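You operate a simulated robot arm through the tools that you are given. There is no shell and no other tool.

You run a simulated robot arm. Do the job below in one go: nothing can be reset, and whatever is moved stays where it is left.

## Task
Press a tile from the lump beside the slide and lay it on the wooden battens.
Fine: push the slide back in.

Only the result counts: the job must be done as asked and must still hold three seconds after the hand-in. Knocking over, shifting, dropping, spilling or breaking anything else fails it.

## Robot
A 6-joint arm with a two-finger parallel gripper, fixed in place. Base frame: the origin is at the foot of the arm, x ahead of it, y to its left, z up; the work surface is at about z = 0.72. Lengths are in m, angles in degrees, forces in N, time in s.
With the tool pointing down near the work surface it reaches from about 0.26 to 0.74 m from the base axis. Its first joint turns from -66.0 to 66.0 degrees. Payload 2.45 kg.
Tool frame: the origin (TCP) lies between the finger pads and is the grasp point; the fingertips stand 0.024 m ahead of it; z points along the fingers, y is the line along which they close. The gripper opens to 0.068 m. The fingers are 0.017 m wide and 0.01 m thick; the gripper's body (0.04 by 0.07 m) begins 0.041 m behind the TCP.
Orientation is that of the tool frame in the base frame, as a unit quaternion [x, y, z, w]. With the fingers straight down and closing along the base's y, the tool's x points along the base's -x, its y along +y and its z along -z.

## Interface
- The arm moves only by the tool jog_arm. Its argument "rows" is text: rows parted by semicolons, each of 6 numbers parted by spaces: the shift along the base's x, y, z in mm, then the turn, a rotation vector about the base's x, y, z in degrees. In form: x y z rx ry rz; .... A call has 1 to 20 rows; each row shifts and turns the commanded pose from where the row before left it. "gripper" is the gripper command, from -1 (fully open) to 1 (shut), values between in proportion, set as the call begins (left out, the last holds). A row lasts 0.2 s, in which the tool goes at most 0.05 m and 8.6 degrees; a call with a longer step from one row to the next is refused whole, and so is a gripper value outside its range. Where a pose cannot be reached the arm comes as near as it can. A force on the tool above 40 N (or 10 N above the force at the start of the call, whichever is more), or a blocked arm, ends the call early, and 0.2 s more pass. The fingers move at their own pace (about 0.108 m/s each) and stop on an object; they squeeze with about 32 N. The grip force told is the motor's: it shows also when the fingers shut on nothing. Time passes only in rows, and 0.2 s behind the last, so rows that do not move let the fingers close. The reply holds the time, the measured pose of the TCP, the force on the tool along the base axes, the opening and the grip force, in the units named above and with some noise, with the torque about the TCP (base axes, N m) and any sound that the robot's microphone picked up.
- Cameras (640 x 400 px; columns grow to the right, rows downward): "scene" is fixed at [0.1707, 0.4214, 1.4562]; the picture's right is [-0.69, -0.73, 0.00], its down [-0.47, 0.45, -0.76] and it looks along [0.55, -0.52, -0.65] (base axes); focal length 339 px, centre (320, 200). "wrist" rides on the gripper at [0.084, 0.011, -0.075] in the tool frame; the picture's right is [-0.13, 0.99, 0.00], its down [-0.60, -0.08, -0.79] and it looks along [-0.79, -0.10, 0.61] (tool axes); focal length 251 px, centre (320, 200). There is no depth. A picture from a camera that has moved, and an enlarged one, comes with that camera's place and axes in the base frame and with its lens.
- get_image(camera): a new picture of that camera. The clock stands still meanwhile.
- zoom(camera, box): a new picture of the part [left, top, right, bottom] of that camera's present view, enlarged. The clock stands still meanwhile.
- job_done(): hands the job in; it is judged then, once.

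Places have to be worked out from the pictures, the camera data and where the tool is seen. Open the gripper and draw the arm clear of the work before you hand the job in, unless the task says otherwise.

The tools are called after "Call:" as name(argument=value, ...) on one line, values as JSON. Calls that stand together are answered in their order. jog_arm: Moves the arm, as the interface text tells. Its arguments: {"type":"object","properties":{"rows":{"type":"string"},"gripper":{"type":"number"}},"required":["rows"]} The other tools are called the same way: get_image (camera) takes a picture; zoom (camera, box) takes an enlarged picture of a part of a camera's view; job_done () hands the job in.

At the start:

```text
time_s: 0.0
ee_pos: [0.4741, -0.0816, 1.168]
tcp_rot: [0.0, 1.0, 0.0, 0.001]
force: [-0.1, 0.0, 0.7]
ft_torque: [0.0, 0.02, -0.01]
gripper_width: 0.0677
gripper_force: 0.1
```

scene: 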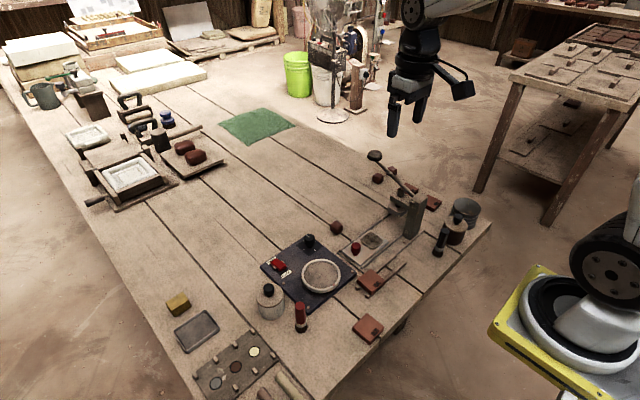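
wrist: 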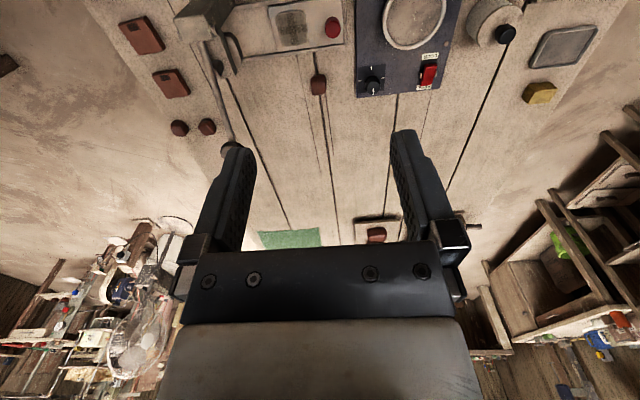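

I start with close looks at the work area: the press with the lever, the slide and the lumps near it.

Call:
zoom(camera="scene", box=[310, 130, 510, 255])

Call:
zoom(camera="scene", box=[240, 220, 440, 345])

Call:
zoom(camera="wrist", box=[100, 0, 360, 162])

Call:
zoom(camera="scene", box=[150, 280, 350, 400])

```text
3.20 times, centred on (410, 192) of scene
camera zoom: at [0.1707, 0.4214, 1.4562], right [-0.69, -0.73, 0.0], down [-0.47, 0.45, -0.76], along [0.55, -0.52, -0.65], focal length 1085 px, centre (32, 224)
```

zoom: 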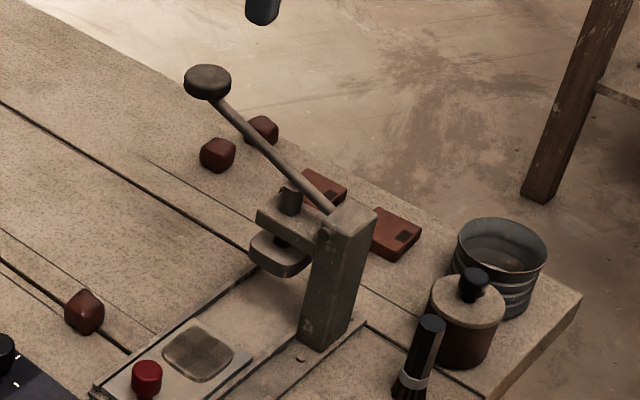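

```text
3.20 times, centred on (340, 282) of scene
camera zoom: at [0.1707, 0.4214, 1.4562], right [-0.69, -0.73, 0.0], down [-0.47, 0.45, -0.76], along [0.55, -0.52, -0.65], focal length 1085 px, centre (256, -64)
```

zoom: 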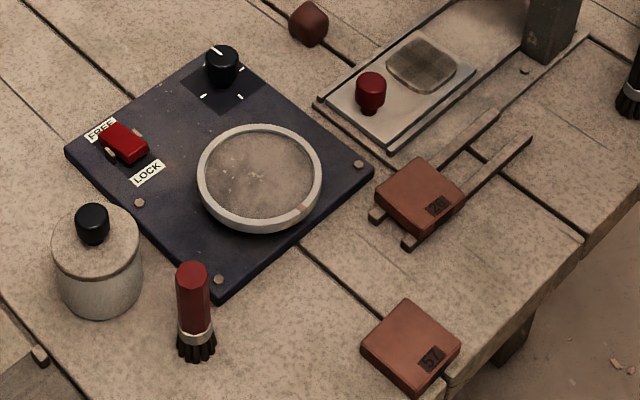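

```text
2.46 times, centred on (230, 81) of wrist
camera zoom: at [0.3905, -0.0705, 1.2431], right [0.13, 0.99, 0.0], down [0.6, -0.08, 0.79], along [0.79, -0.1, -0.61], focal length 619 px, centre (542, 493)
```

zoom: 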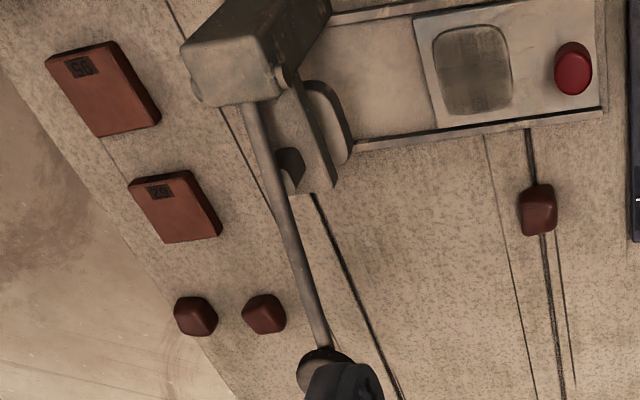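

```text
3.20 times, centred on (250, 340) of scene
camera zoom: at [0.1707, 0.4214, 1.4562], right [-0.69, -0.73, 0.0], down [-0.47, 0.45, -0.76], along [0.55, -0.52, -0.65], focal length 1085 px, centre (544, -248)
```

zoom: 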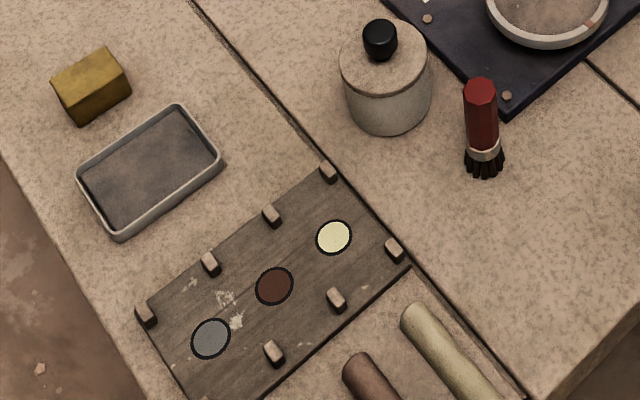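

The press stands around (0.55, -0.24), with its slide drawn out along +y: the die is near (0.549, -0.14) and the red knob near (0.548, -0.068). I judge the lump beside the slide to be at (0.655, -0.107), and the battens run along y at x≈0.437 and 0.474. I go down over the slide for a closer look.

Call:
jog_arm(rows="12 -6 -44 0 0 0; 12 -6 -44 0 0 0; 12 -6 -44 0 0 0; 12 -6 -44 0 0 0; 12 -6 -44 0 0 0; 12 -6 -30 0 0 0", gripper=-1)

Call:
get_image(camera="wrist")

Call:
get_image(camera="scene")

```text
time_s: 1.4
ee_pos: [0.5465, -0.1176, 0.92]
tcp_rot: [0.0, 1.0, 0.0, 0.0]
force: [0.2, 0.0, 0.0]
ft_torque: [-0.02, 0.03, 0.02]
gripper_width: 0.068
gripper_force: 0.1
```

```text
taken
camera wrist: at [0.4627, -0.106, 0.9932], right [0.13, 0.99, 0.0], down [0.6, -0.08, 0.79], along [0.79, -0.1, -0.61], focal length 251 px, centre (320, 200)
```

wrist: 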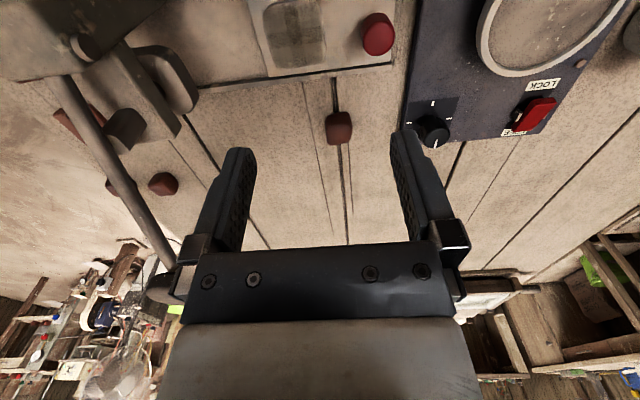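

```text
taken
```

scene: 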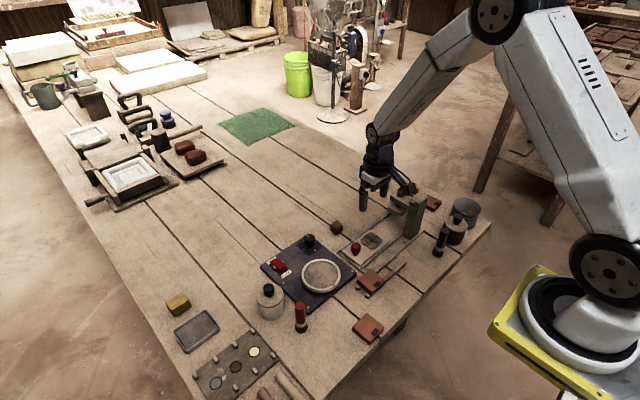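

The lump shows again near (0.653, -0.107) and the knob near (0.548, -0.069). I enlarge the die, the slide and the press head.

Call:
zoom(camera="wrist", box=[200, 0, 420, 150])

Call:
zoom(camera="wrist", box=[0, 0, 240, 150])

Call:
zoom(camera="scene", box=[310, 180, 450, 290])

```text
2.67 times, centred on (310, 75) of wrist
camera zoom: at [0.4627, -0.106, 0.9932], right [0.13, 0.99, 0.0], down [0.6, -0.08, 0.79], along [0.79, -0.1, -0.61], focal length 670 px, centre (347, 533)
```

zoom: 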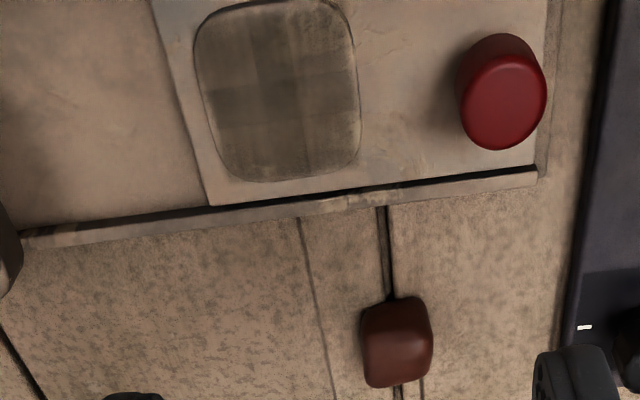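

```text
2.67 times, centred on (120, 75) of wrist
camera zoom: at [0.4627, -0.106, 0.9932], right [0.13, 0.99, 0.0], down [0.6, -0.08, 0.79], along [0.79, -0.1, -0.61], focal length 670 px, centre (853, 533)
```

zoom: 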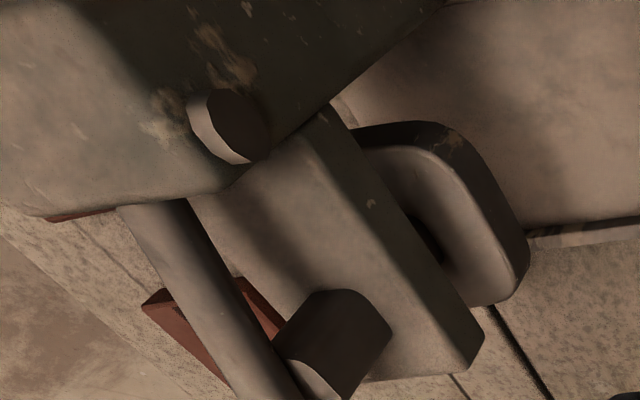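

```text
3.64 times, centred on (380, 235) of scene
camera zoom: at [0.1707, 0.4214, 1.4562], right [-0.69, -0.73, 0.0], down [-0.47, 0.45, -0.76], along [0.55, -0.52, -0.65], focal length 1233 px, centre (102, 73)
```

zoom: 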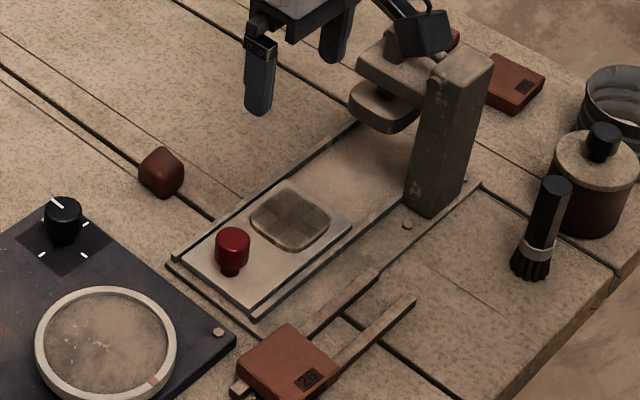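

The die is a flat rounded square patch on the slide plate, and the lump is about 0.033 wide. I move over the lump and check the alignment before going down.

Call:
jog_arm(rows="27 2 -28 0 0 0; 27 2 -28 0 0 0; 27 3 -28 0 0 0; 26 3 -26 0 0 0; 0 0 0 0 0 0")

Call:
get_image(camera="wrist")

Call:
zoom(camera="scene", box=[300, 150, 460, 250])

```text
time_s: 2.6
ee_pos: [0.6535, -0.106, 0.8095]
tcp_rot: [0.0, 1.0, 0.001, 0.001]
force: [1.1, -0.4, 0.5]
ft_torque: [0.01, 0.0, 0.01]
gripper_width: 0.068
gripper_force: 0.1
```

```text
taken
camera wrist: at [0.5691, -0.0946, 0.8838], right [0.13, 0.99, 0.0], down [0.6, -0.08, 0.79], along [0.79, -0.1, -0.61], focal length 251 px, centre (320, 200)
```

wrist: 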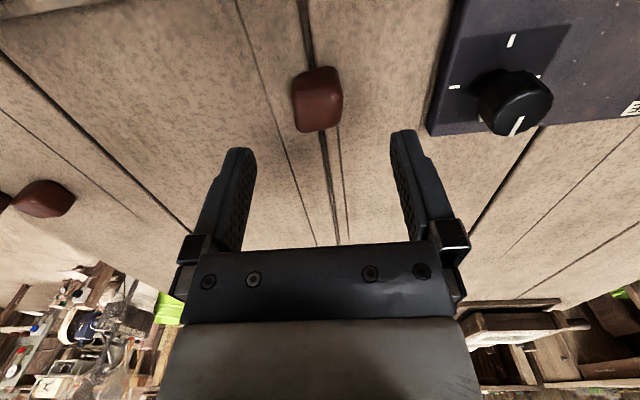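

```text
4.00 times, centred on (380, 200) of scene
camera zoom: at [0.1707, 0.4214, 1.4562], right [-0.69, -0.73, 0.0], down [-0.47, 0.45, -0.76], along [0.55, -0.52, -0.65], focal length 1356 px, centre (80, 200)
```

zoom: 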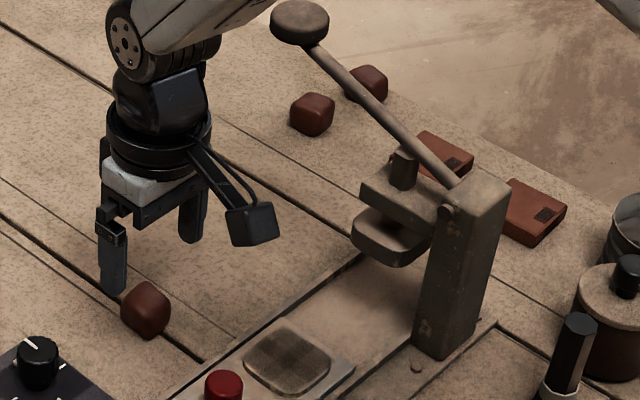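

The lump at about (0.656, -0.108) sits between the fingers. I centre on it, lower until the fingertips are just above the wood, and close.

Call:
jog_arm(rows="1 -1 -20 0 0 0; 1 -1 -20 0 0 0; 0 0 -14 0 0 0; 0 0 -6 0 0 0; 0 0 0 0 0 0")

Call:
jog_arm(rows="0 0 0 0 0 0; 0 0 0 0 0 0; 0 0 0 0 0 0", gripper=0.25)

Call:
get_image(camera="wrist")

```text
time_s: 3.8
ee_pos: [0.6556, -0.1073, 0.7485]
tcp_rot: [0.0, 1.0, 0.0, 0.0]
force: [0.2, 0.4, 0.3]
ft_torque: [0.0, 0.01, -0.01]
gripper_width: 0.068
gripper_force: 0.0
```

```text
time_s: 4.6
ee_pos: [0.6572, -0.1075, 0.7493]
tcp_rot: [-0.001, 1.0, 0.001, 0.0]
force: [-0.9, 0.4, -0.3]
ft_torque: [0.0, 0.0, 0.0]
gripper_width: 0.0334
gripper_force: 32.0
```

```text
taken
camera wrist: at [0.5723, -0.0974, 0.8235], right [0.13, 0.99, 0.0], down [0.6, -0.08, 0.79], along [0.79, -0.1, -0.61], focal length 251 px, centre (320, 200)
```

wrist: 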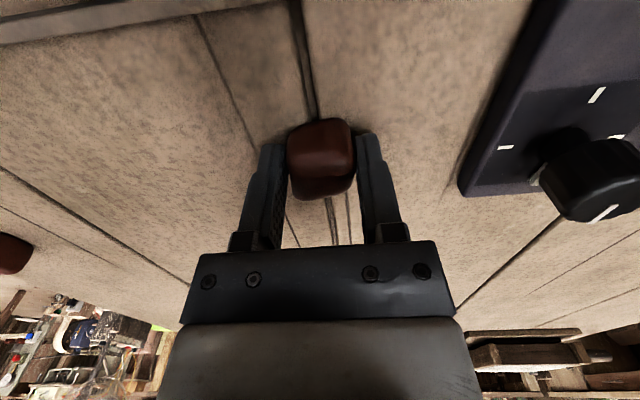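

The lump is held at a width of 0.033. I lift it and carry it over to above the die.

Call:
jog_arm(rows="0 0 20 0 0 0; 0 0 30 0 0 0; 0 0 30 0 0 0; -27 -8 0 0 0 0; -27 -8 0 0 0 0; -26 -8 0 0 0 0; -26 -8 0 0 0 0; 0 0 0 0 0 0")

Call:
get_image(camera="wrist")

Call:
zoom(camera="scene", box=[300, 180, 460, 280])

```text
time_s: 6.4
ee_pos: [0.5496, -0.1399, 0.8294]
tcp_rot: [0.001, 1.0, 0.0, 0.0]
force: [0.6, -0.1, -1.1]
ft_torque: [0.01, 0.0, -0.02]
gripper_width: 0.0332
gripper_force: 32.3
```

```text
taken
camera wrist: at [0.4646, -0.1291, 0.9038], right [0.13, 0.99, 0.0], down [0.6, -0.08, 0.79], along [0.79, -0.1, -0.61], focal length 251 px, centre (320, 200)
```

wrist: 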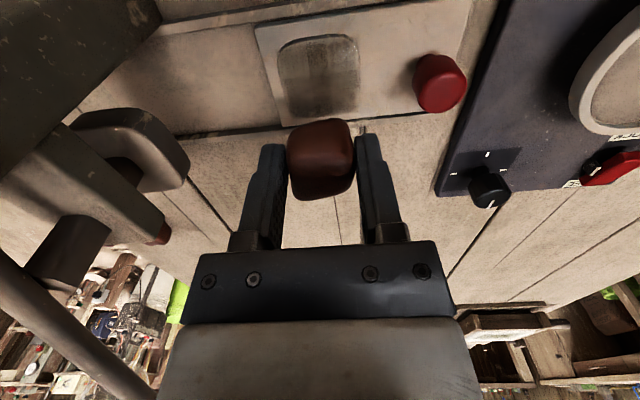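

```text
4.00 times, centred on (380, 230) of scene
camera zoom: at [0.1707, 0.4214, 1.4562], right [-0.69, -0.73, 0.0], down [-0.47, 0.45, -0.76], along [0.55, -0.52, -0.65], focal length 1356 px, centre (80, 80)
```

zoom: 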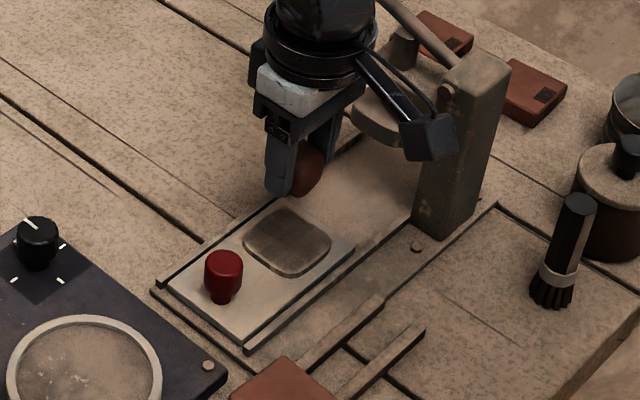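

The lump hangs right above the die, whose centre I judge at (0.5485, -0.1405). I lower it to just above the plate.

Call:
jog_arm(rows="1 0 -20 0 0 0; 1 0 -20 0 0 0; 0 0 -14 0 0 0; 0 0 -7 0 0 0; 0 0 0 0 0 0")

Call:
get_image(camera="wrist")

Call:
zoom(camera="scene", box=[320, 200, 440, 275])

```text
time_s: 7.6
ee_pos: [0.5522, -0.141, 0.767]
tcp_rot: [0.0, 1.0, 0.0, 0.001]
force: [-6.6, -0.5, 21.9]
ft_torque: [-0.02, 0.15, -0.04]
gripper_width: 0.0335
gripper_force: 31.9
```

```text
taken
camera wrist: at [0.468, -0.1302, 0.8422], right [0.13, 0.99, 0.0], down [0.6, -0.08, 0.79], along [0.79, -0.1, -0.61], focal length 251 px, centre (320, 200)
```

wrist: 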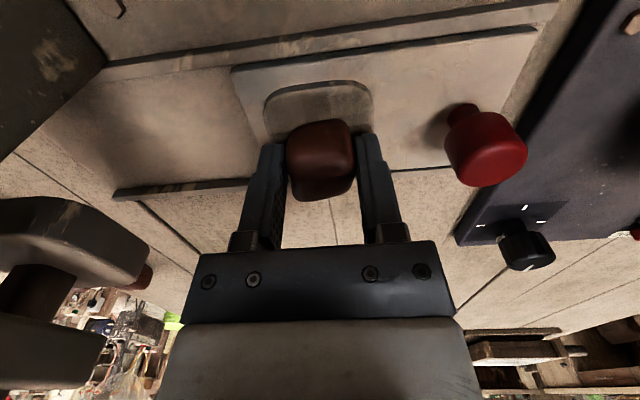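

```text
5.33 times, centred on (380, 238) of scene
camera zoom: at [0.1701, 0.4215, 1.4563], right [-0.69, -0.73, 0.0], down [-0.47, 0.45, -0.76], along [0.55, -0.52, -0.65], focal length 1808 px, centre (0, 0)
```

zoom: 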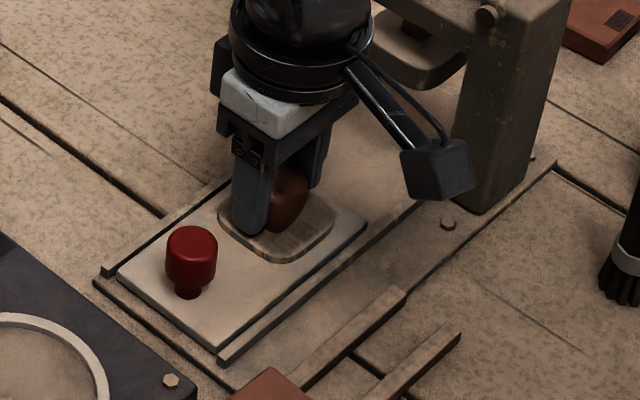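

The lump touches the die (22 N down at a TCP height of 0.767) and is centred on the pad. I ease up a millimetre and open.

Call:
jog_arm(rows="0 0 1 0 0 0; 0 0 0 0 0 0")

Call:
jog_arm(rows="0 0 0 0 0 0; 0 0 0 0 0 0; 0 0 0 0 0 0", gripper=-0.6)

Call:
get_image(camera="wrist")

```text
time_s: 8.2
ee_pos: [0.5514, -0.1408, 0.7685]
tcp_rot: [0.0, 1.0, 0.0, -0.001]
force: [1.8, -0.1, 3.2]
ft_torque: [-0.05, -0.13, 0.02]
gripper_width: 0.0335
gripper_force: 32.0
```

```text
time_s: 9.0
ee_pos: [0.5511, -0.1407, 0.7685]
tcp_rot: [0.0, 1.0, 0.0, 0.0]
force: [0.1, 1.0, -0.2]
ft_torque: [0.0, 0.03, 0.03]
gripper_width: 0.0542
gripper_force: 0.1
```

```text
taken
camera wrist: at [0.4674, -0.1298, 0.8427], right [0.13, 0.99, 0.0], down [0.6, -0.08, 0.79], along [0.79, -0.1, -0.61], focal length 251 px, centre (320, 200)
```

wrist: 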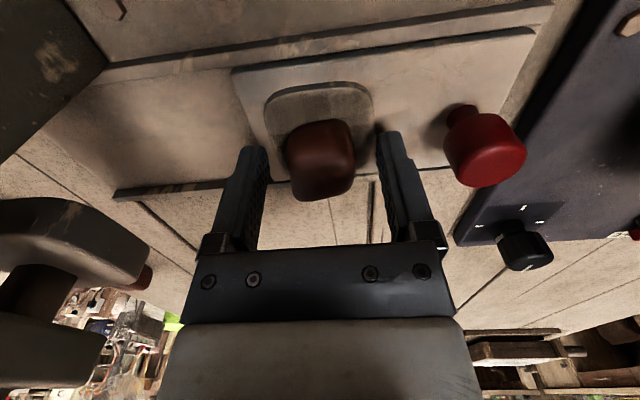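

The lump stands free on the die. I draw straight up and look from above.

Call:
jog_arm(rows="0 0 20 0 0 0; 0 0 40 0 0 0; 0 0 40 0 0 0; 0 30 20 0 0 0; 0 0 0 0 0 0")

Call:
get_image(camera="wrist")

Call:
zoom(camera="scene", box=[320, 200, 440, 275])

```text
time_s: 10.2
ee_pos: [0.5511, -0.1115, 0.8905]
tcp_rot: [0.0, 1.0, 0.0, 0.0]
force: [0.0, -0.6, -0.7]
ft_torque: [-0.01, -0.02, -0.02]
gripper_width: 0.0544
gripper_force: 0.1
```

```text
taken
camera wrist: at [0.4666, -0.0999, 0.9641], right [0.13, 0.99, 0.0], down [0.6, -0.08, 0.79], along [0.79, -0.1, -0.61], focal length 251 px, centre (320, 200)
```

wrist: 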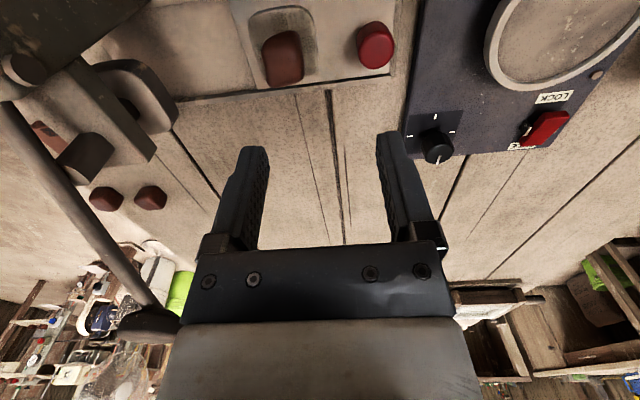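

```text
5.33 times, centred on (380, 238) of scene
camera zoom: at [0.1707, 0.4214, 1.4562], right [-0.69, -0.73, 0.0], down [-0.47, 0.45, -0.76], along [0.55, -0.52, -0.65], focal length 1808 px, centre (0, 0)
```

zoom: 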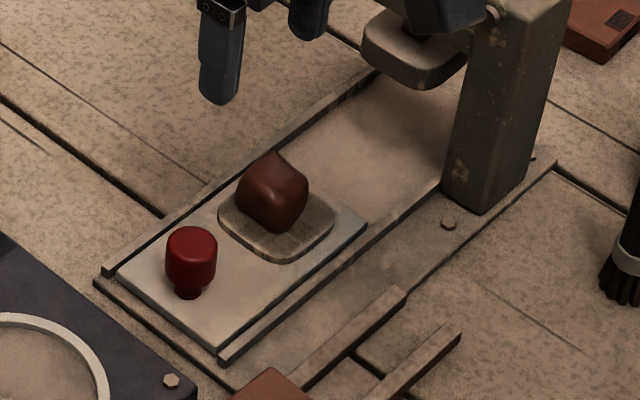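

The lump sits centred on the raised die pad at about (0.552, -0.140), and the knob is at about (0.548, -0.069). I rise a little and turn the tool -90° about z. The fingers then close along x and the camera looks toward the press.

Call:
jog_arm(rows="0 7 4 0 0 -8.2; 0 7 4 0 0 -8.2; 0 7 0 0 0 -8.2; 0 7 0 0 0 -8.2; 0 7 0 0 0 -8.2; 0 7 0 0 0 -8.2; 0 0 0 0 0 -8.2; 0 0 0 0 0 -8.2; 0 0 0 0 0 -8.2; 0 0 0 0 0 -8.2; 0 0 0 0 0 -8; 0 0 0 0 0 0")

Call:
get_image(camera="wrist")

Call:
get_image(camera="scene")

```text
time_s: 12.8
ee_pos: [0.5515, -0.07, 0.8958]
tcp_rot: [0.708, 0.706, 0.0, 0.0]
force: [-0.9, 0.4, 0.5]
ft_torque: [-0.01, 0.0, -0.01]
gripper_width: 0.0543
gripper_force: 0.2
```

```text
taken
camera wrist: at [0.5623, 0.0151, 0.9713], right [0.99, -0.13, 0.0], down [-0.08, -0.6, 0.79], along [-0.1, -0.79, -0.61], focal length 251 px, centre (320, 200)
```

wrist: 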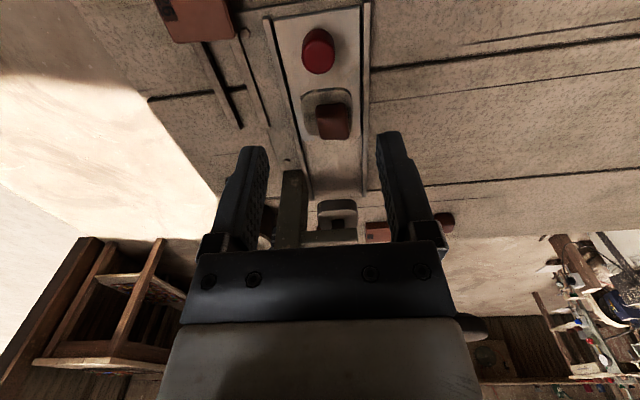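

```text
taken
```

scene: 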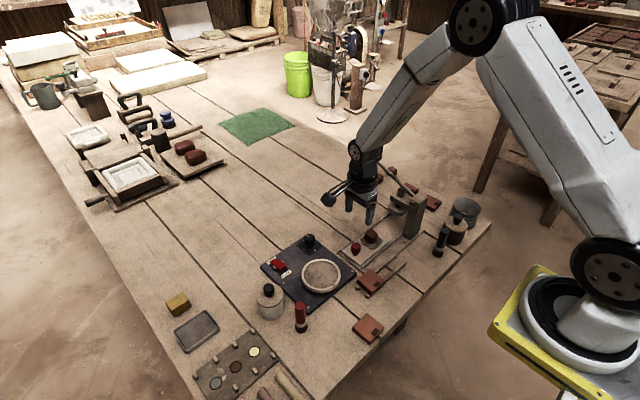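

The tool is now turned with the camera on the +y side, and the knob is right below at about (0.549, -0.068). I go down around it.

Call:
jog_arm(rows="-2 1 -40 0 0 0; 0 1 -40 0 0 0; 0 0 -30 0 0 0; 0 0 -16 0 0 0; 0 0 0 0 0 0")

Call:
get_image(camera="wrist")

Call:
zoom(camera="scene", box=[320, 200, 440, 275])

```text
time_s: 14.0
ee_pos: [0.55, -0.068, 0.7707]
tcp_rot: [0.707, 0.707, 0.0, 0.001]
force: [-1.2, -0.3, -0.1]
ft_torque: [-0.01, 0.0, -0.02]
gripper_width: 0.0548
gripper_force: 0.0
```

```text
taken
camera wrist: at [0.561, 0.0165, 0.8451], right [0.99, -0.13, 0.0], down [-0.08, -0.6, 0.79], along [-0.1, -0.79, -0.61], focal length 251 px, centre (320, 200)
```

wrist: 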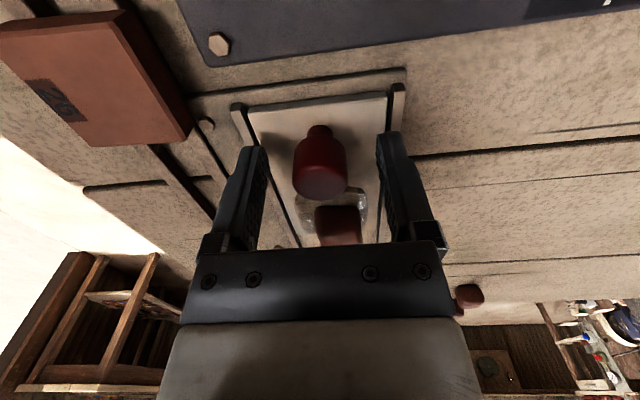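

```text
5.33 times, centred on (380, 238) of scene
camera zoom: at [0.1707, 0.4214, 1.4562], right [-0.69, -0.73, 0.0], down [-0.47, 0.45, -0.76], along [0.55, -0.52, -0.65], focal length 1808 px, centre (0, 0)
```

zoom: 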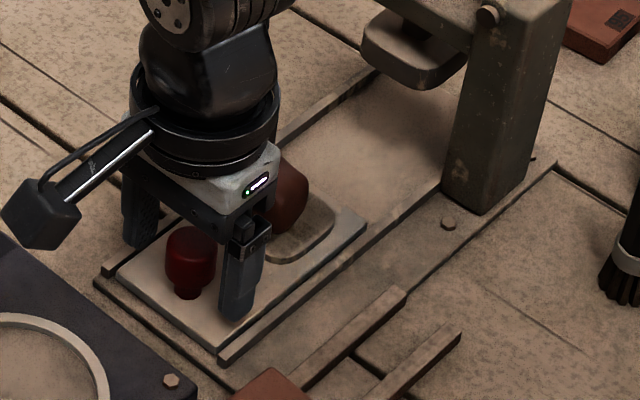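

The knob sits between the fingers, centred in x. I shift a hair in y, lower 4 mm and grip it.

Call:
jog_arm(rows="0 1.5 -4 0 0 0; 0 0 0 0 0 0")

Call:
jog_arm(rows="0 0 0 0 0 0; 0 0 0 0 0 0; 0 0 0 0 0 0", gripper=0.6)

Call:
get_image(camera="wrist")

```text
time_s: 14.6
ee_pos: [0.551, -0.0666, 0.7664]
tcp_rot: [0.707, 0.707, 0.0, -0.001]
force: [-0.3, 0.0, 0.2]
ft_torque: [-0.02, -0.01, 0.0]
gripper_width: 0.0547
gripper_force: 0.0
```

```text
time_s: 15.4
ee_pos: [0.5506, -0.0661, 0.7658]
tcp_rot: [0.707, 0.707, 0.0, 0.0]
force: [-1.7, 0.5, -0.4]
ft_torque: [0.03, -0.35, 0.04]
gripper_width: 0.0258
gripper_force: 40.7
```

```text
taken
camera wrist: at [0.5608, 0.0178, 0.8412], right [0.99, -0.13, 0.0], down [-0.08, -0.6, 0.79], along [-0.1, -0.79, -0.61], focal length 251 px, centre (320, 200)
```

wrist: 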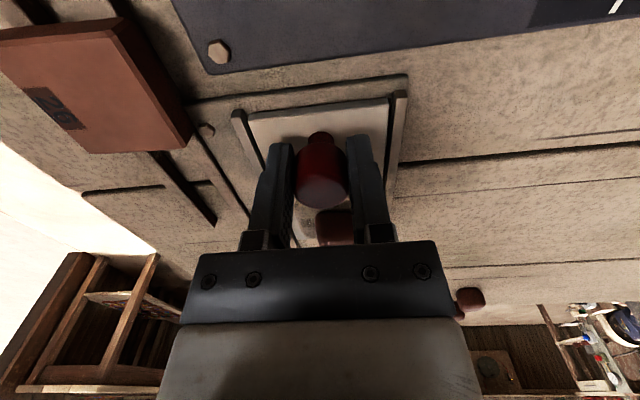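

The knob is held at a width of 0.026. I push the slide toward -y in small steps and watch the forces.

Call:
jog_arm(rows="0 -3 0 0 0 0; 0 -5 0 0 0 0; 0 -6 0 0 0 0; 0 -6 0 0 0 0; 0 -6 0 0 0 0; 0 -6 0 0 0 0; 0 -6 0 0 0 0; 0 -6 0 0 0 0; 0 -4 0 0 0 0; 0 0 0 0 0 0")

Call:
get_image(camera="wrist")

Call:
zoom(camera="scene", box=[320, 180, 448, 260])

```text
time_s: 17.6
ee_pos: [0.5505, -0.1148, 0.7669]
tcp_rot: [0.707, 0.707, 0.0, 0.001]
force: [-5.2, 0.1, 15.1]
ft_torque: [0.22, 0.38, -0.05]
gripper_width: 0.026
gripper_force: 41.3
```

```text
taken
camera wrist: at [0.5607, -0.0307, 0.8412], right [0.99, -0.13, 0.0], down [-0.08, -0.6, 0.79], along [-0.1, -0.79, -0.61], focal length 251 px, centre (320, 200)
```

wrist: 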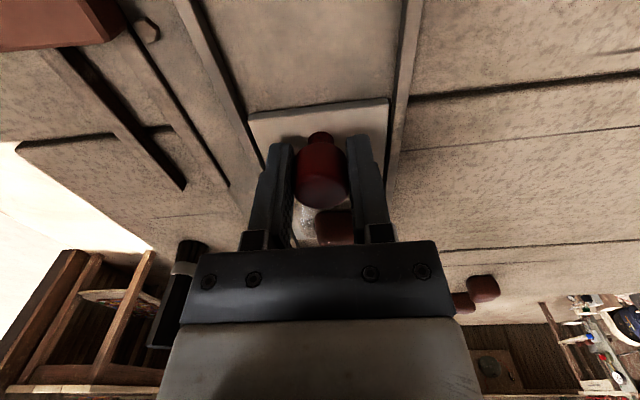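

```text
5.00 times, centred on (384, 220) of scene
camera zoom: at [0.1703, 0.4214, 1.4563], right [-0.69, -0.73, 0.0], down [-0.47, 0.45, -0.76], along [0.55, -0.52, -0.65], focal length 1695 px, centre (0, 100)
```

zoom: 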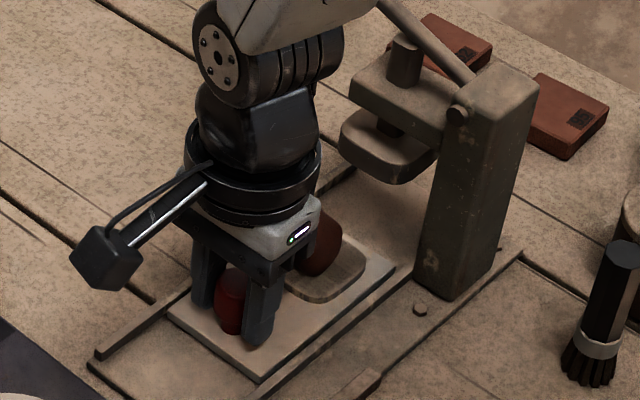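

The slide moves with the tool and the lump rides along. The vertical force grew to 15 N, so I raise half a millimetre and go on pushing.

Call:
jog_arm(rows="0 0 0.7 0 0 0; 0 -4 0 0 0 0; 0 -6 0 0 0 0; 0 -6 0 0 0 0; 0 -6 0 0 0 0; 0 -6 0 0 0 0; 0 -4 0 0 0 0; 0 0 0 0 0 0")

Call:
zoom(camera="scene", box=[320, 180, 448, 260])

Call:
get_image(camera="wrist")

```text
time_s: 19.4
ee_pos: [0.5495, -0.1456, 0.7664]
tcp_rot: [0.707, 0.707, 0.0, 0.0]
force: [2.3, 0.0, 6.0]
ft_torque: [0.18, 0.39, 0.12]
gripper_width: 0.0254
gripper_force: 40.8
```

```text
5.00 times, centred on (384, 220) of scene
camera zoom: at [0.1706, 0.4214, 1.4562], right [-0.69, -0.73, 0.0], down [-0.47, 0.45, -0.76], along [0.55, -0.52, -0.65], focal length 1695 px, centre (0, 100)
```

zoom: 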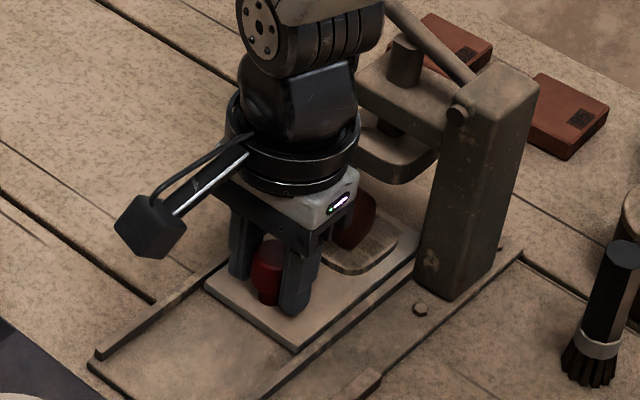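

```text
taken
camera wrist: at [0.5607, -0.0627, 0.8412], right [0.99, -0.13, 0.0], down [-0.08, -0.6, 0.79], along [-0.1, -0.79, -0.61], focal length 251 px, centre (320, 200)
```

wrist: 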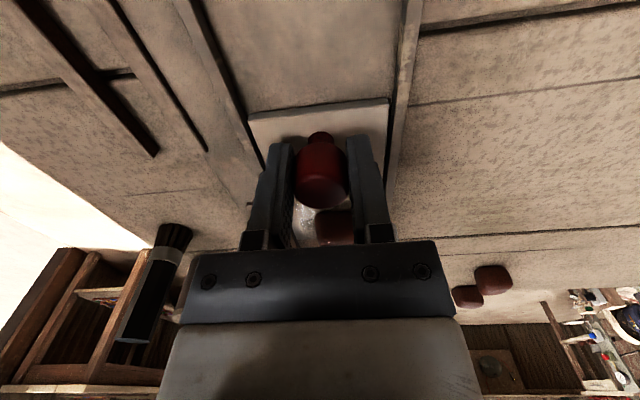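

All smooth so far. I push the last stretch in smaller steps until the slide meets its stop.

Call:
jog_arm(rows="0 -4 0 0 0 0; 0 -4 0 0 0 0; 0 -4 0 0 0 0; 0 -3 0 0 0 0; 0 -3 0 0 0 0; 0 0 0 0 0 0")

Call:
zoom(camera="scene", box=[320, 180, 448, 260])

Call:
get_image(camera="wrist")

```text
time_s: 20.8
ee_pos: [0.5491, -0.1631, 0.7669]
tcp_rot: [0.708, 0.707, -0.001, -0.001]
force: [-1.7, 0.5, -1.3]
ft_torque: [-0.3, -0.33, -0.02]
gripper_width: 0.0262
gripper_force: 41.0
```

```text
5.00 times, centred on (384, 220) of scene
camera zoom: at [0.1706, 0.4214, 1.4562], right [-0.69, -0.73, 0.0], down [-0.47, 0.45, -0.76], along [0.55, -0.52, -0.65], focal length 1695 px, centre (0, 100)
```

zoom: 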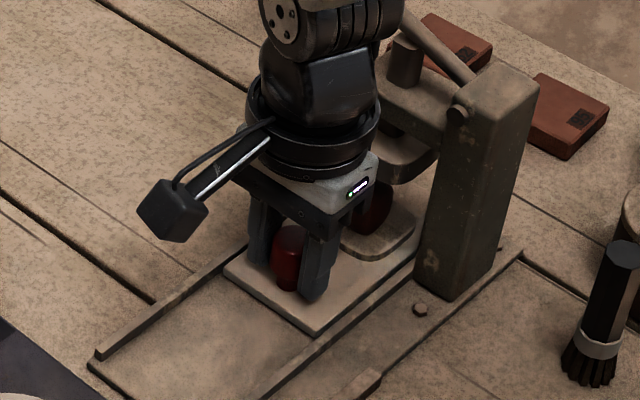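

```text
taken
camera wrist: at [0.5608, -0.0795, 0.8412], right [0.99, -0.13, 0.0], down [-0.08, -0.6, 0.79], along [-0.1, -0.79, -0.61], focal length 251 px, centre (320, 200)
```

wrist: 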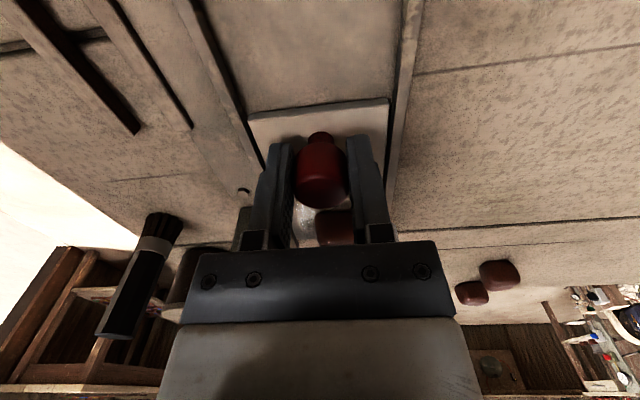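

No stop yet at y = -0.163. I continue in 2–3 mm steps.

Call:
jog_arm(rows="0 -3 0 0 0 0; 0 -3 0 0 0 0; 0 -2 0 0 0 0; 0 -2 0 0 0 0; 0 0 0 0 0 0")

Call:
zoom(camera="scene", box=[320, 180, 448, 260])

```text
time_s: 22.0
ee_pos: [0.5488, -0.1732, 0.767]
tcp_rot: [0.707, 0.707, 0.0, 0.0]
force: [3.4, -0.1, -14.5]
ft_torque: [0.49, -0.34, 0.03]
gripper_width: 0.0258
gripper_force: 40.9
```

```text
5.00 times, centred on (384, 220) of scene
camera zoom: at [0.171, 0.4213, 1.4562], right [-0.69, -0.73, 0.0], down [-0.47, 0.45, -0.76], along [0.55, -0.52, -0.65], focal length 1695 px, centre (0, 100)
```

zoom: 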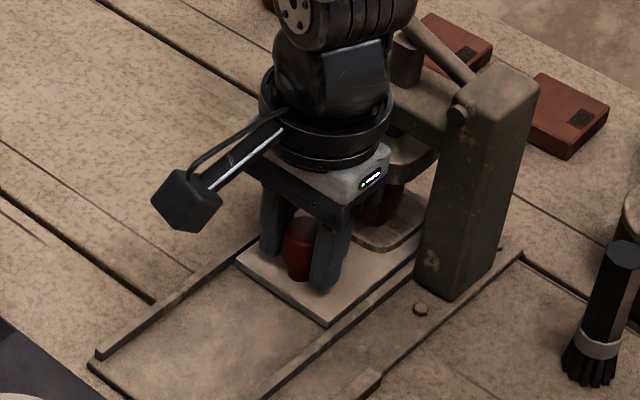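

Still sliding freely (y force about 0); the die now lies nearly beneath the platen. I go on carefully to find the stop.

Call:
jog_arm(rows="0 -2 -0.5 0 0 0; 0 -2 0 0 0 0; 0 -2 0 0 0 0; 0 -2 0 0 0 0; 0 0 0 0 0 0")

Call:
zoom(camera="scene", box=[320, 180, 448, 260])

```text
time_s: 23.2
ee_pos: [0.5494, -0.1813, 0.7671]
tcp_rot: [0.707, 0.708, 0.0, -0.001]
force: [7.2, 26.1, -2.3]
ft_torque: [0.35, -0.31, 0.02]
gripper_width: 0.0258
gripper_force: 41.1
```

```text
5.00 times, centred on (384, 220) of scene
camera zoom: at [0.1709, 0.422, 1.456], right [-0.69, -0.73, 0.0], down [-0.47, 0.45, -0.76], along [0.55, -0.52, -0.65], focal length 1695 px, centre (0, 100)
```

zoom: 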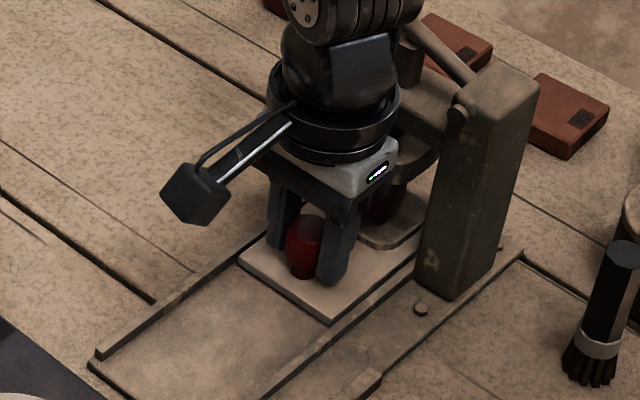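

The y force of 26 N shows the slide is at its stop, with the knob at about y = -0.177. I open the fingers, back off along +y past the knob, and rise.

Call:
jog_arm(rows="0 0 0 0 0 0; 0 0 0 0 0 0; 0 0 0 0 0 0", gripper=-0.7)

Call:
jog_arm(rows="0 10 0 0 0 0; 0 20 2 0 0 0; 0 20 10 0 0 0; 0 20 30 0 0 0; 0 0 40 0 0 0; 0 0 0 0 0 0")

Call:
get_image(camera="wrist")

Call:
zoom(camera="scene", box=[320, 140, 480, 240])

```text
time_s: 24.0
ee_pos: [0.5489, -0.1822, 0.7672]
tcp_rot: [0.707, 0.708, 0.0, -0.001]
force: [-0.1, -1.4, -0.1]
ft_torque: [0.01, -0.02, -0.01]
gripper_width: 0.058
gripper_force: 0.1
```

```text
time_s: 25.4
ee_pos: [0.5508, -0.1108, 0.8483]
tcp_rot: [0.707, 0.707, 0.0, 0.0]
force: [0.7, 0.9, -0.3]
ft_torque: [0.01, -0.01, 0.0]
gripper_width: 0.0577
gripper_force: 0.0
```

```text
taken
camera wrist: at [0.5622, -0.0273, 0.9229], right [0.99, -0.13, 0.0], down [-0.08, -0.6, 0.79], along [-0.1, -0.79, -0.61], focal length 251 px, centre (320, 200)
```

wrist: 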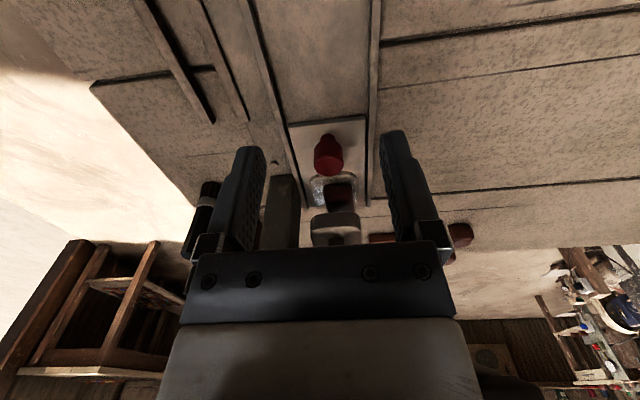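

```text
4.00 times, centred on (400, 190) of scene
camera zoom: at [0.1707, 0.4214, 1.4562], right [-0.69, -0.73, 0.0], down [-0.47, 0.45, -0.76], along [0.55, -0.52, -0.65], focal length 1356 px, centre (0, 240)
```

zoom: 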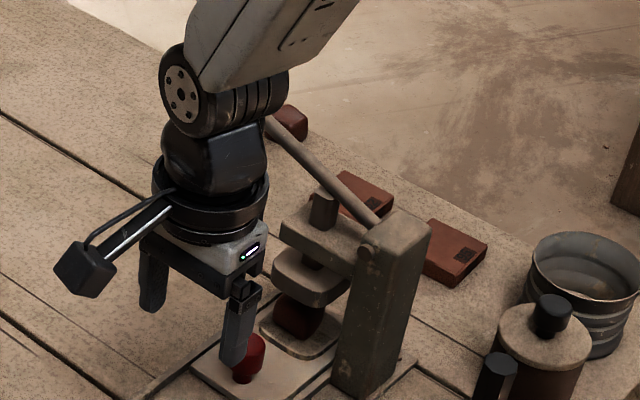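

The lump is under the platen and the slide is home (knob at y≈-0.176). Next is the lever. I rise and go toward its end knob at about (0.665, -0.265, 0.907) and look from nearby before touching it.

Call:
jog_arm(rows="0 0 40 0 0 0; 0 0 45 0 0 0; 10 0 40 0 0 0; 30 -15 20 0 0 0; 35 -25 0 0 0 0; 30 -25 0 0 0 0; 0 0 0 0 0 0")

Call:
get_image(camera="wrist")

Call:
zoom(camera="scene", box=[320, 100, 480, 200])

```text
time_s: 27.0
ee_pos: [0.6557, -0.1776, 0.9927]
tcp_rot: [0.707, 0.707, 0.0, 0.0]
force: [-0.1, 0.9, -0.2]
ft_torque: [0.03, 0.04, -0.02]
gripper_width: 0.0577
gripper_force: 0.0
```

```text
taken
camera wrist: at [0.6661, -0.0932, 1.0668], right [0.99, -0.13, 0.0], down [-0.08, -0.6, 0.79], along [-0.1, -0.79, -0.61], focal length 251 px, centre (320, 200)
```

wrist: 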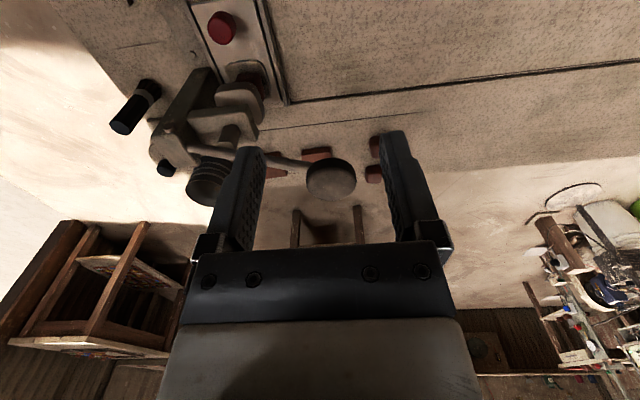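

```text
4.00 times, centred on (400, 150) of scene
camera zoom: at [0.1707, 0.4214, 1.4562], right [-0.69, -0.73, 0.0], down [-0.47, 0.45, -0.76], along [0.55, -0.52, -0.65], focal length 1356 px, centre (0, 400)
```

zoom: 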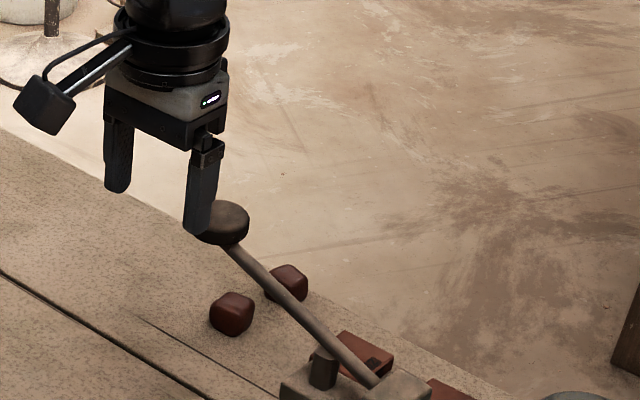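

Matching both views puts the lever knob at about (0.655, -0.2535, 0.921), a squat disc about 0.04 wide. I shut the fingers, move above it and come down close to its top.

Call:
jog_arm(rows="0 -25 0 0 0 0; 0 -25 0 0 0 0; 0 -26 0 0 0 0; 0 0 -15 0 0 0; 0 0 -8 0 0 0; 0 0 0 0 0 0", gripper=1)

Call:
get_image(camera="wrist")

Call:
zoom(camera="scene", box=[320, 100, 480, 200])

```text
time_s: 28.4
ee_pos: [0.655, -0.2537, 0.9709]
tcp_rot: [0.707, 0.707, 0.0, 0.001]
force: [-0.5, -1.1, 0.0]
ft_torque: [0.02, -0.01, -0.01]
gripper_width: 0.0004
gripper_force: 23.2
```

```text
taken
camera wrist: at [0.6665, -0.1692, 1.0458], right [0.99, -0.13, 0.0], down [-0.08, -0.6, 0.79], along [-0.1, -0.79, -0.61], focal length 251 px, centre (320, 200)
```

wrist: 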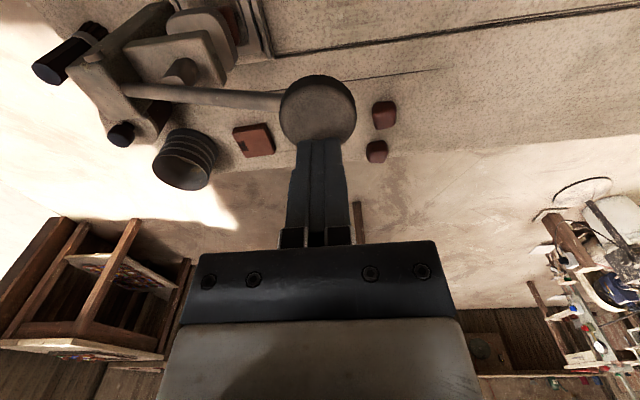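

```text
4.00 times, centred on (400, 150) of scene
camera zoom: at [0.1707, 0.4214, 1.4562], right [-0.69, -0.73, 0.0], down [-0.47, 0.45, -0.76], along [0.55, -0.52, -0.65], focal length 1356 px, centre (0, 400)
```

zoom: 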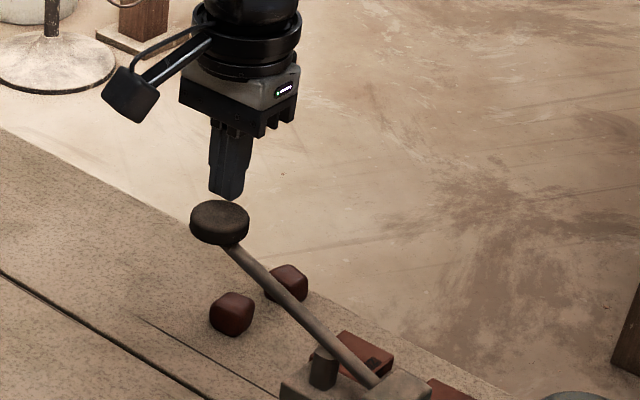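

The fingertips are about 2 cm above the knob. I shift 3 mm in +y to its centre and start pressing down slowly.

Call:
jog_arm(rows="0 3 -8 0 0 0; 0 0 -6 0 0 0; 0 0 -4 0 0 0; 0 0 -4 0 0 0; 0 0 0 0 0 0")

Call:
zoom(camera="scene", box=[320, 130, 480, 230])

```text
time_s: 29.6
ee_pos: [0.6546, -0.2499, 0.9482]
tcp_rot: [0.706, 0.708, 0.0, 0.001]
force: [2.5, 0.8, 0.0]
ft_torque: [0.04, 0.01, 0.01]
gripper_width: 0.0
gripper_force: 23.1
```

```text
4.00 times, centred on (400, 180) of scene
camera zoom: at [0.1707, 0.4214, 1.4562], right [-0.69, -0.73, 0.0], down [-0.47, 0.45, -0.76], along [0.55, -0.52, -0.65], focal length 1356 px, centre (0, 280)
```

zoom: 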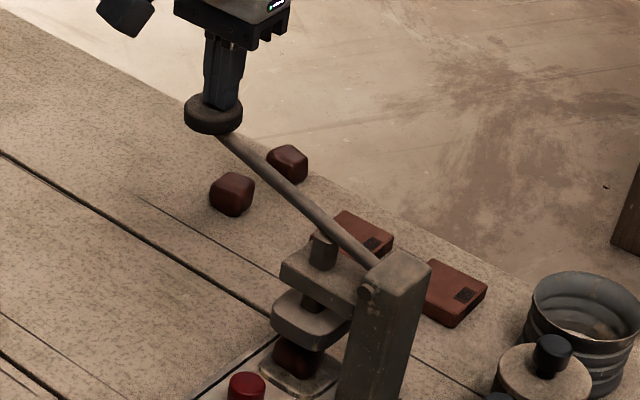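

The tips seem to be just on the knob. I press further, following the lever's arc slightly outward in x.

Call:
jog_arm(rows="1.5 0 -4 0 0 0; 1.5 0 -4 0 0 0; 1.5 0 -4 0 0 0; 1.5 0 -4 0 0 0; 1 0 -4 0 0 0; 0 0 0 0 0 0")

Call:
zoom(camera="scene", box=[320, 130, 480, 230])

```text
time_s: 31.0
ee_pos: [0.6626, -0.2496, 0.9291]
tcp_rot: [0.707, 0.707, 0.0, 0.0]
force: [2.3, -0.3, 0.2]
ft_torque: [-0.05, 0.0, 0.03]
gripper_width: 0.0002
gripper_force: 24.0
```

```text
4.00 times, centred on (400, 180) of scene
camera zoom: at [0.1707, 0.4214, 1.4562], right [-0.69, -0.73, 0.0], down [-0.47, 0.45, -0.76], along [0.55, -0.52, -0.65], focal length 1356 px, centre (0, 280)
```

zoom: 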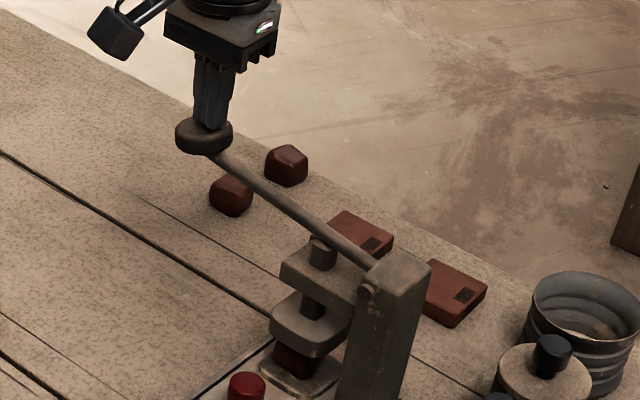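

The lever gives easily and the platen is coming down with it. I keep going.

Call:
jog_arm(rows="1 0 -4 0 0 0; 1 0 -4 0 0 0; 0.7 0 -4 0 0 0; 0.7 0 -4 0 0 0; 0.5 0 -4 0 0 0; 0 0 0 0 0 0")

Call:
zoom(camera="scene", box=[320, 130, 480, 230])

```text
time_s: 32.4
ee_pos: [0.666, -0.25, 0.9088]
tcp_rot: [0.707, 0.707, 0.0, 0.0]
force: [0.3, -0.5, 1.4]
ft_torque: [0.04, 0.01, 0.0]
gripper_width: 0.0
gripper_force: 23.8
```

```text
4.00 times, centred on (400, 180) of scene
camera zoom: at [0.1707, 0.4214, 1.4562], right [-0.69, -0.73, 0.0], down [-0.47, 0.45, -0.76], along [0.55, -0.52, -0.65], focal length 1356 px, centre (0, 280)
```

zoom: 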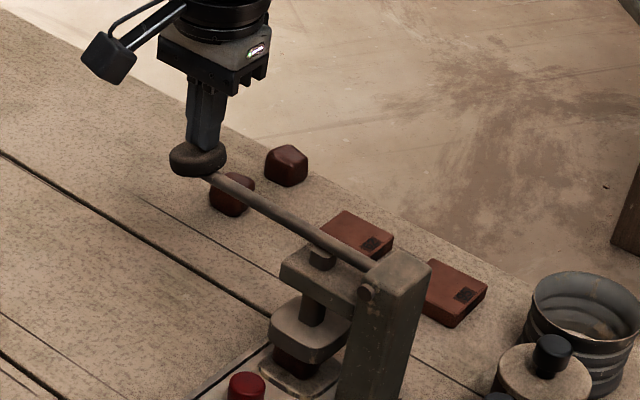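

The platen is now on the lump. I press on, watching the force.

Call:
jog_arm(rows="0.5 0 -4 0 0 0; 0.3 0 -4 0 0 0; 0 0 -4 0 0 0; 0 0 -4 0 0 0; 0 0 -4 0 0 0; 0 0 0 0 0 0")

Call:
zoom(camera="scene", box=[320, 130, 480, 230])

```text
time_s: 33.8
ee_pos: [0.6671, -0.2499, 0.89]
tcp_rot: [0.707, 0.707, 0.001, 0.002]
force: [2.8, 1.3, 10.1]
ft_torque: [0.03, -0.02, -0.03]
gripper_width: 0.0
gripper_force: 23.2
```

```text
4.00 times, centred on (400, 180) of scene
camera zoom: at [0.1706, 0.4215, 1.4562], right [-0.69, -0.73, 0.0], down [-0.47, 0.45, -0.76], along [0.55, -0.52, -0.65], focal length 1356 px, centre (0, 280)
```

zoom: 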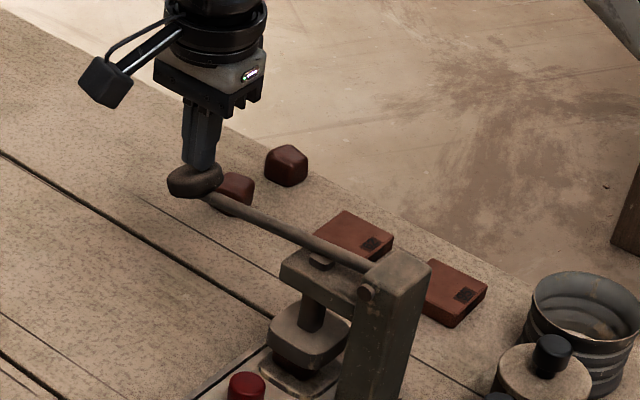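

Force rises to 10 N as the clay is squeezed. I continue in 3 mm steps.

Call:
jog_arm(rows="0 0 -3 0 0 0; 0 0 -3 0 0 0; 0 0 -3 0 0 0; 0 0 -3 0 0 0; 0 0 0 0 0 0")

Call:
zoom(camera="scene", box=[320, 130, 480, 230])

```text
time_s: 35.0
ee_pos: [0.6667, -0.2496, 0.8779]
tcp_rot: [0.707, 0.707, 0.0, 0.002]
force: [14.9, 0.4, 9.6]
ft_torque: [0.0, -0.25, 0.06]
gripper_width: 0.0
gripper_force: 23.2
```

```text
4.00 times, centred on (400, 180) of scene
camera zoom: at [0.1708, 0.4215, 1.4562], right [-0.69, -0.73, 0.0], down [-0.47, 0.45, -0.76], along [0.55, -0.52, -0.65], focal length 1356 px, centre (0, 280)
```

zoom: 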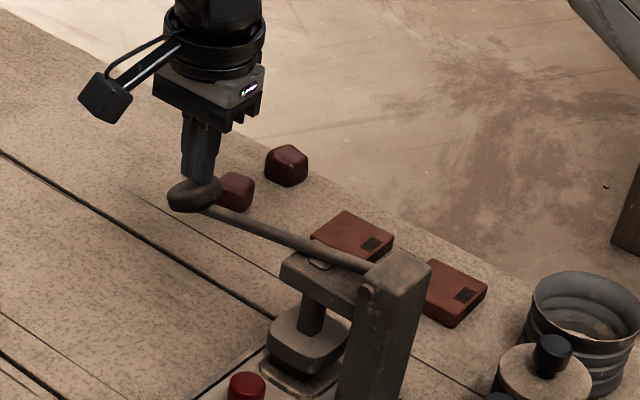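

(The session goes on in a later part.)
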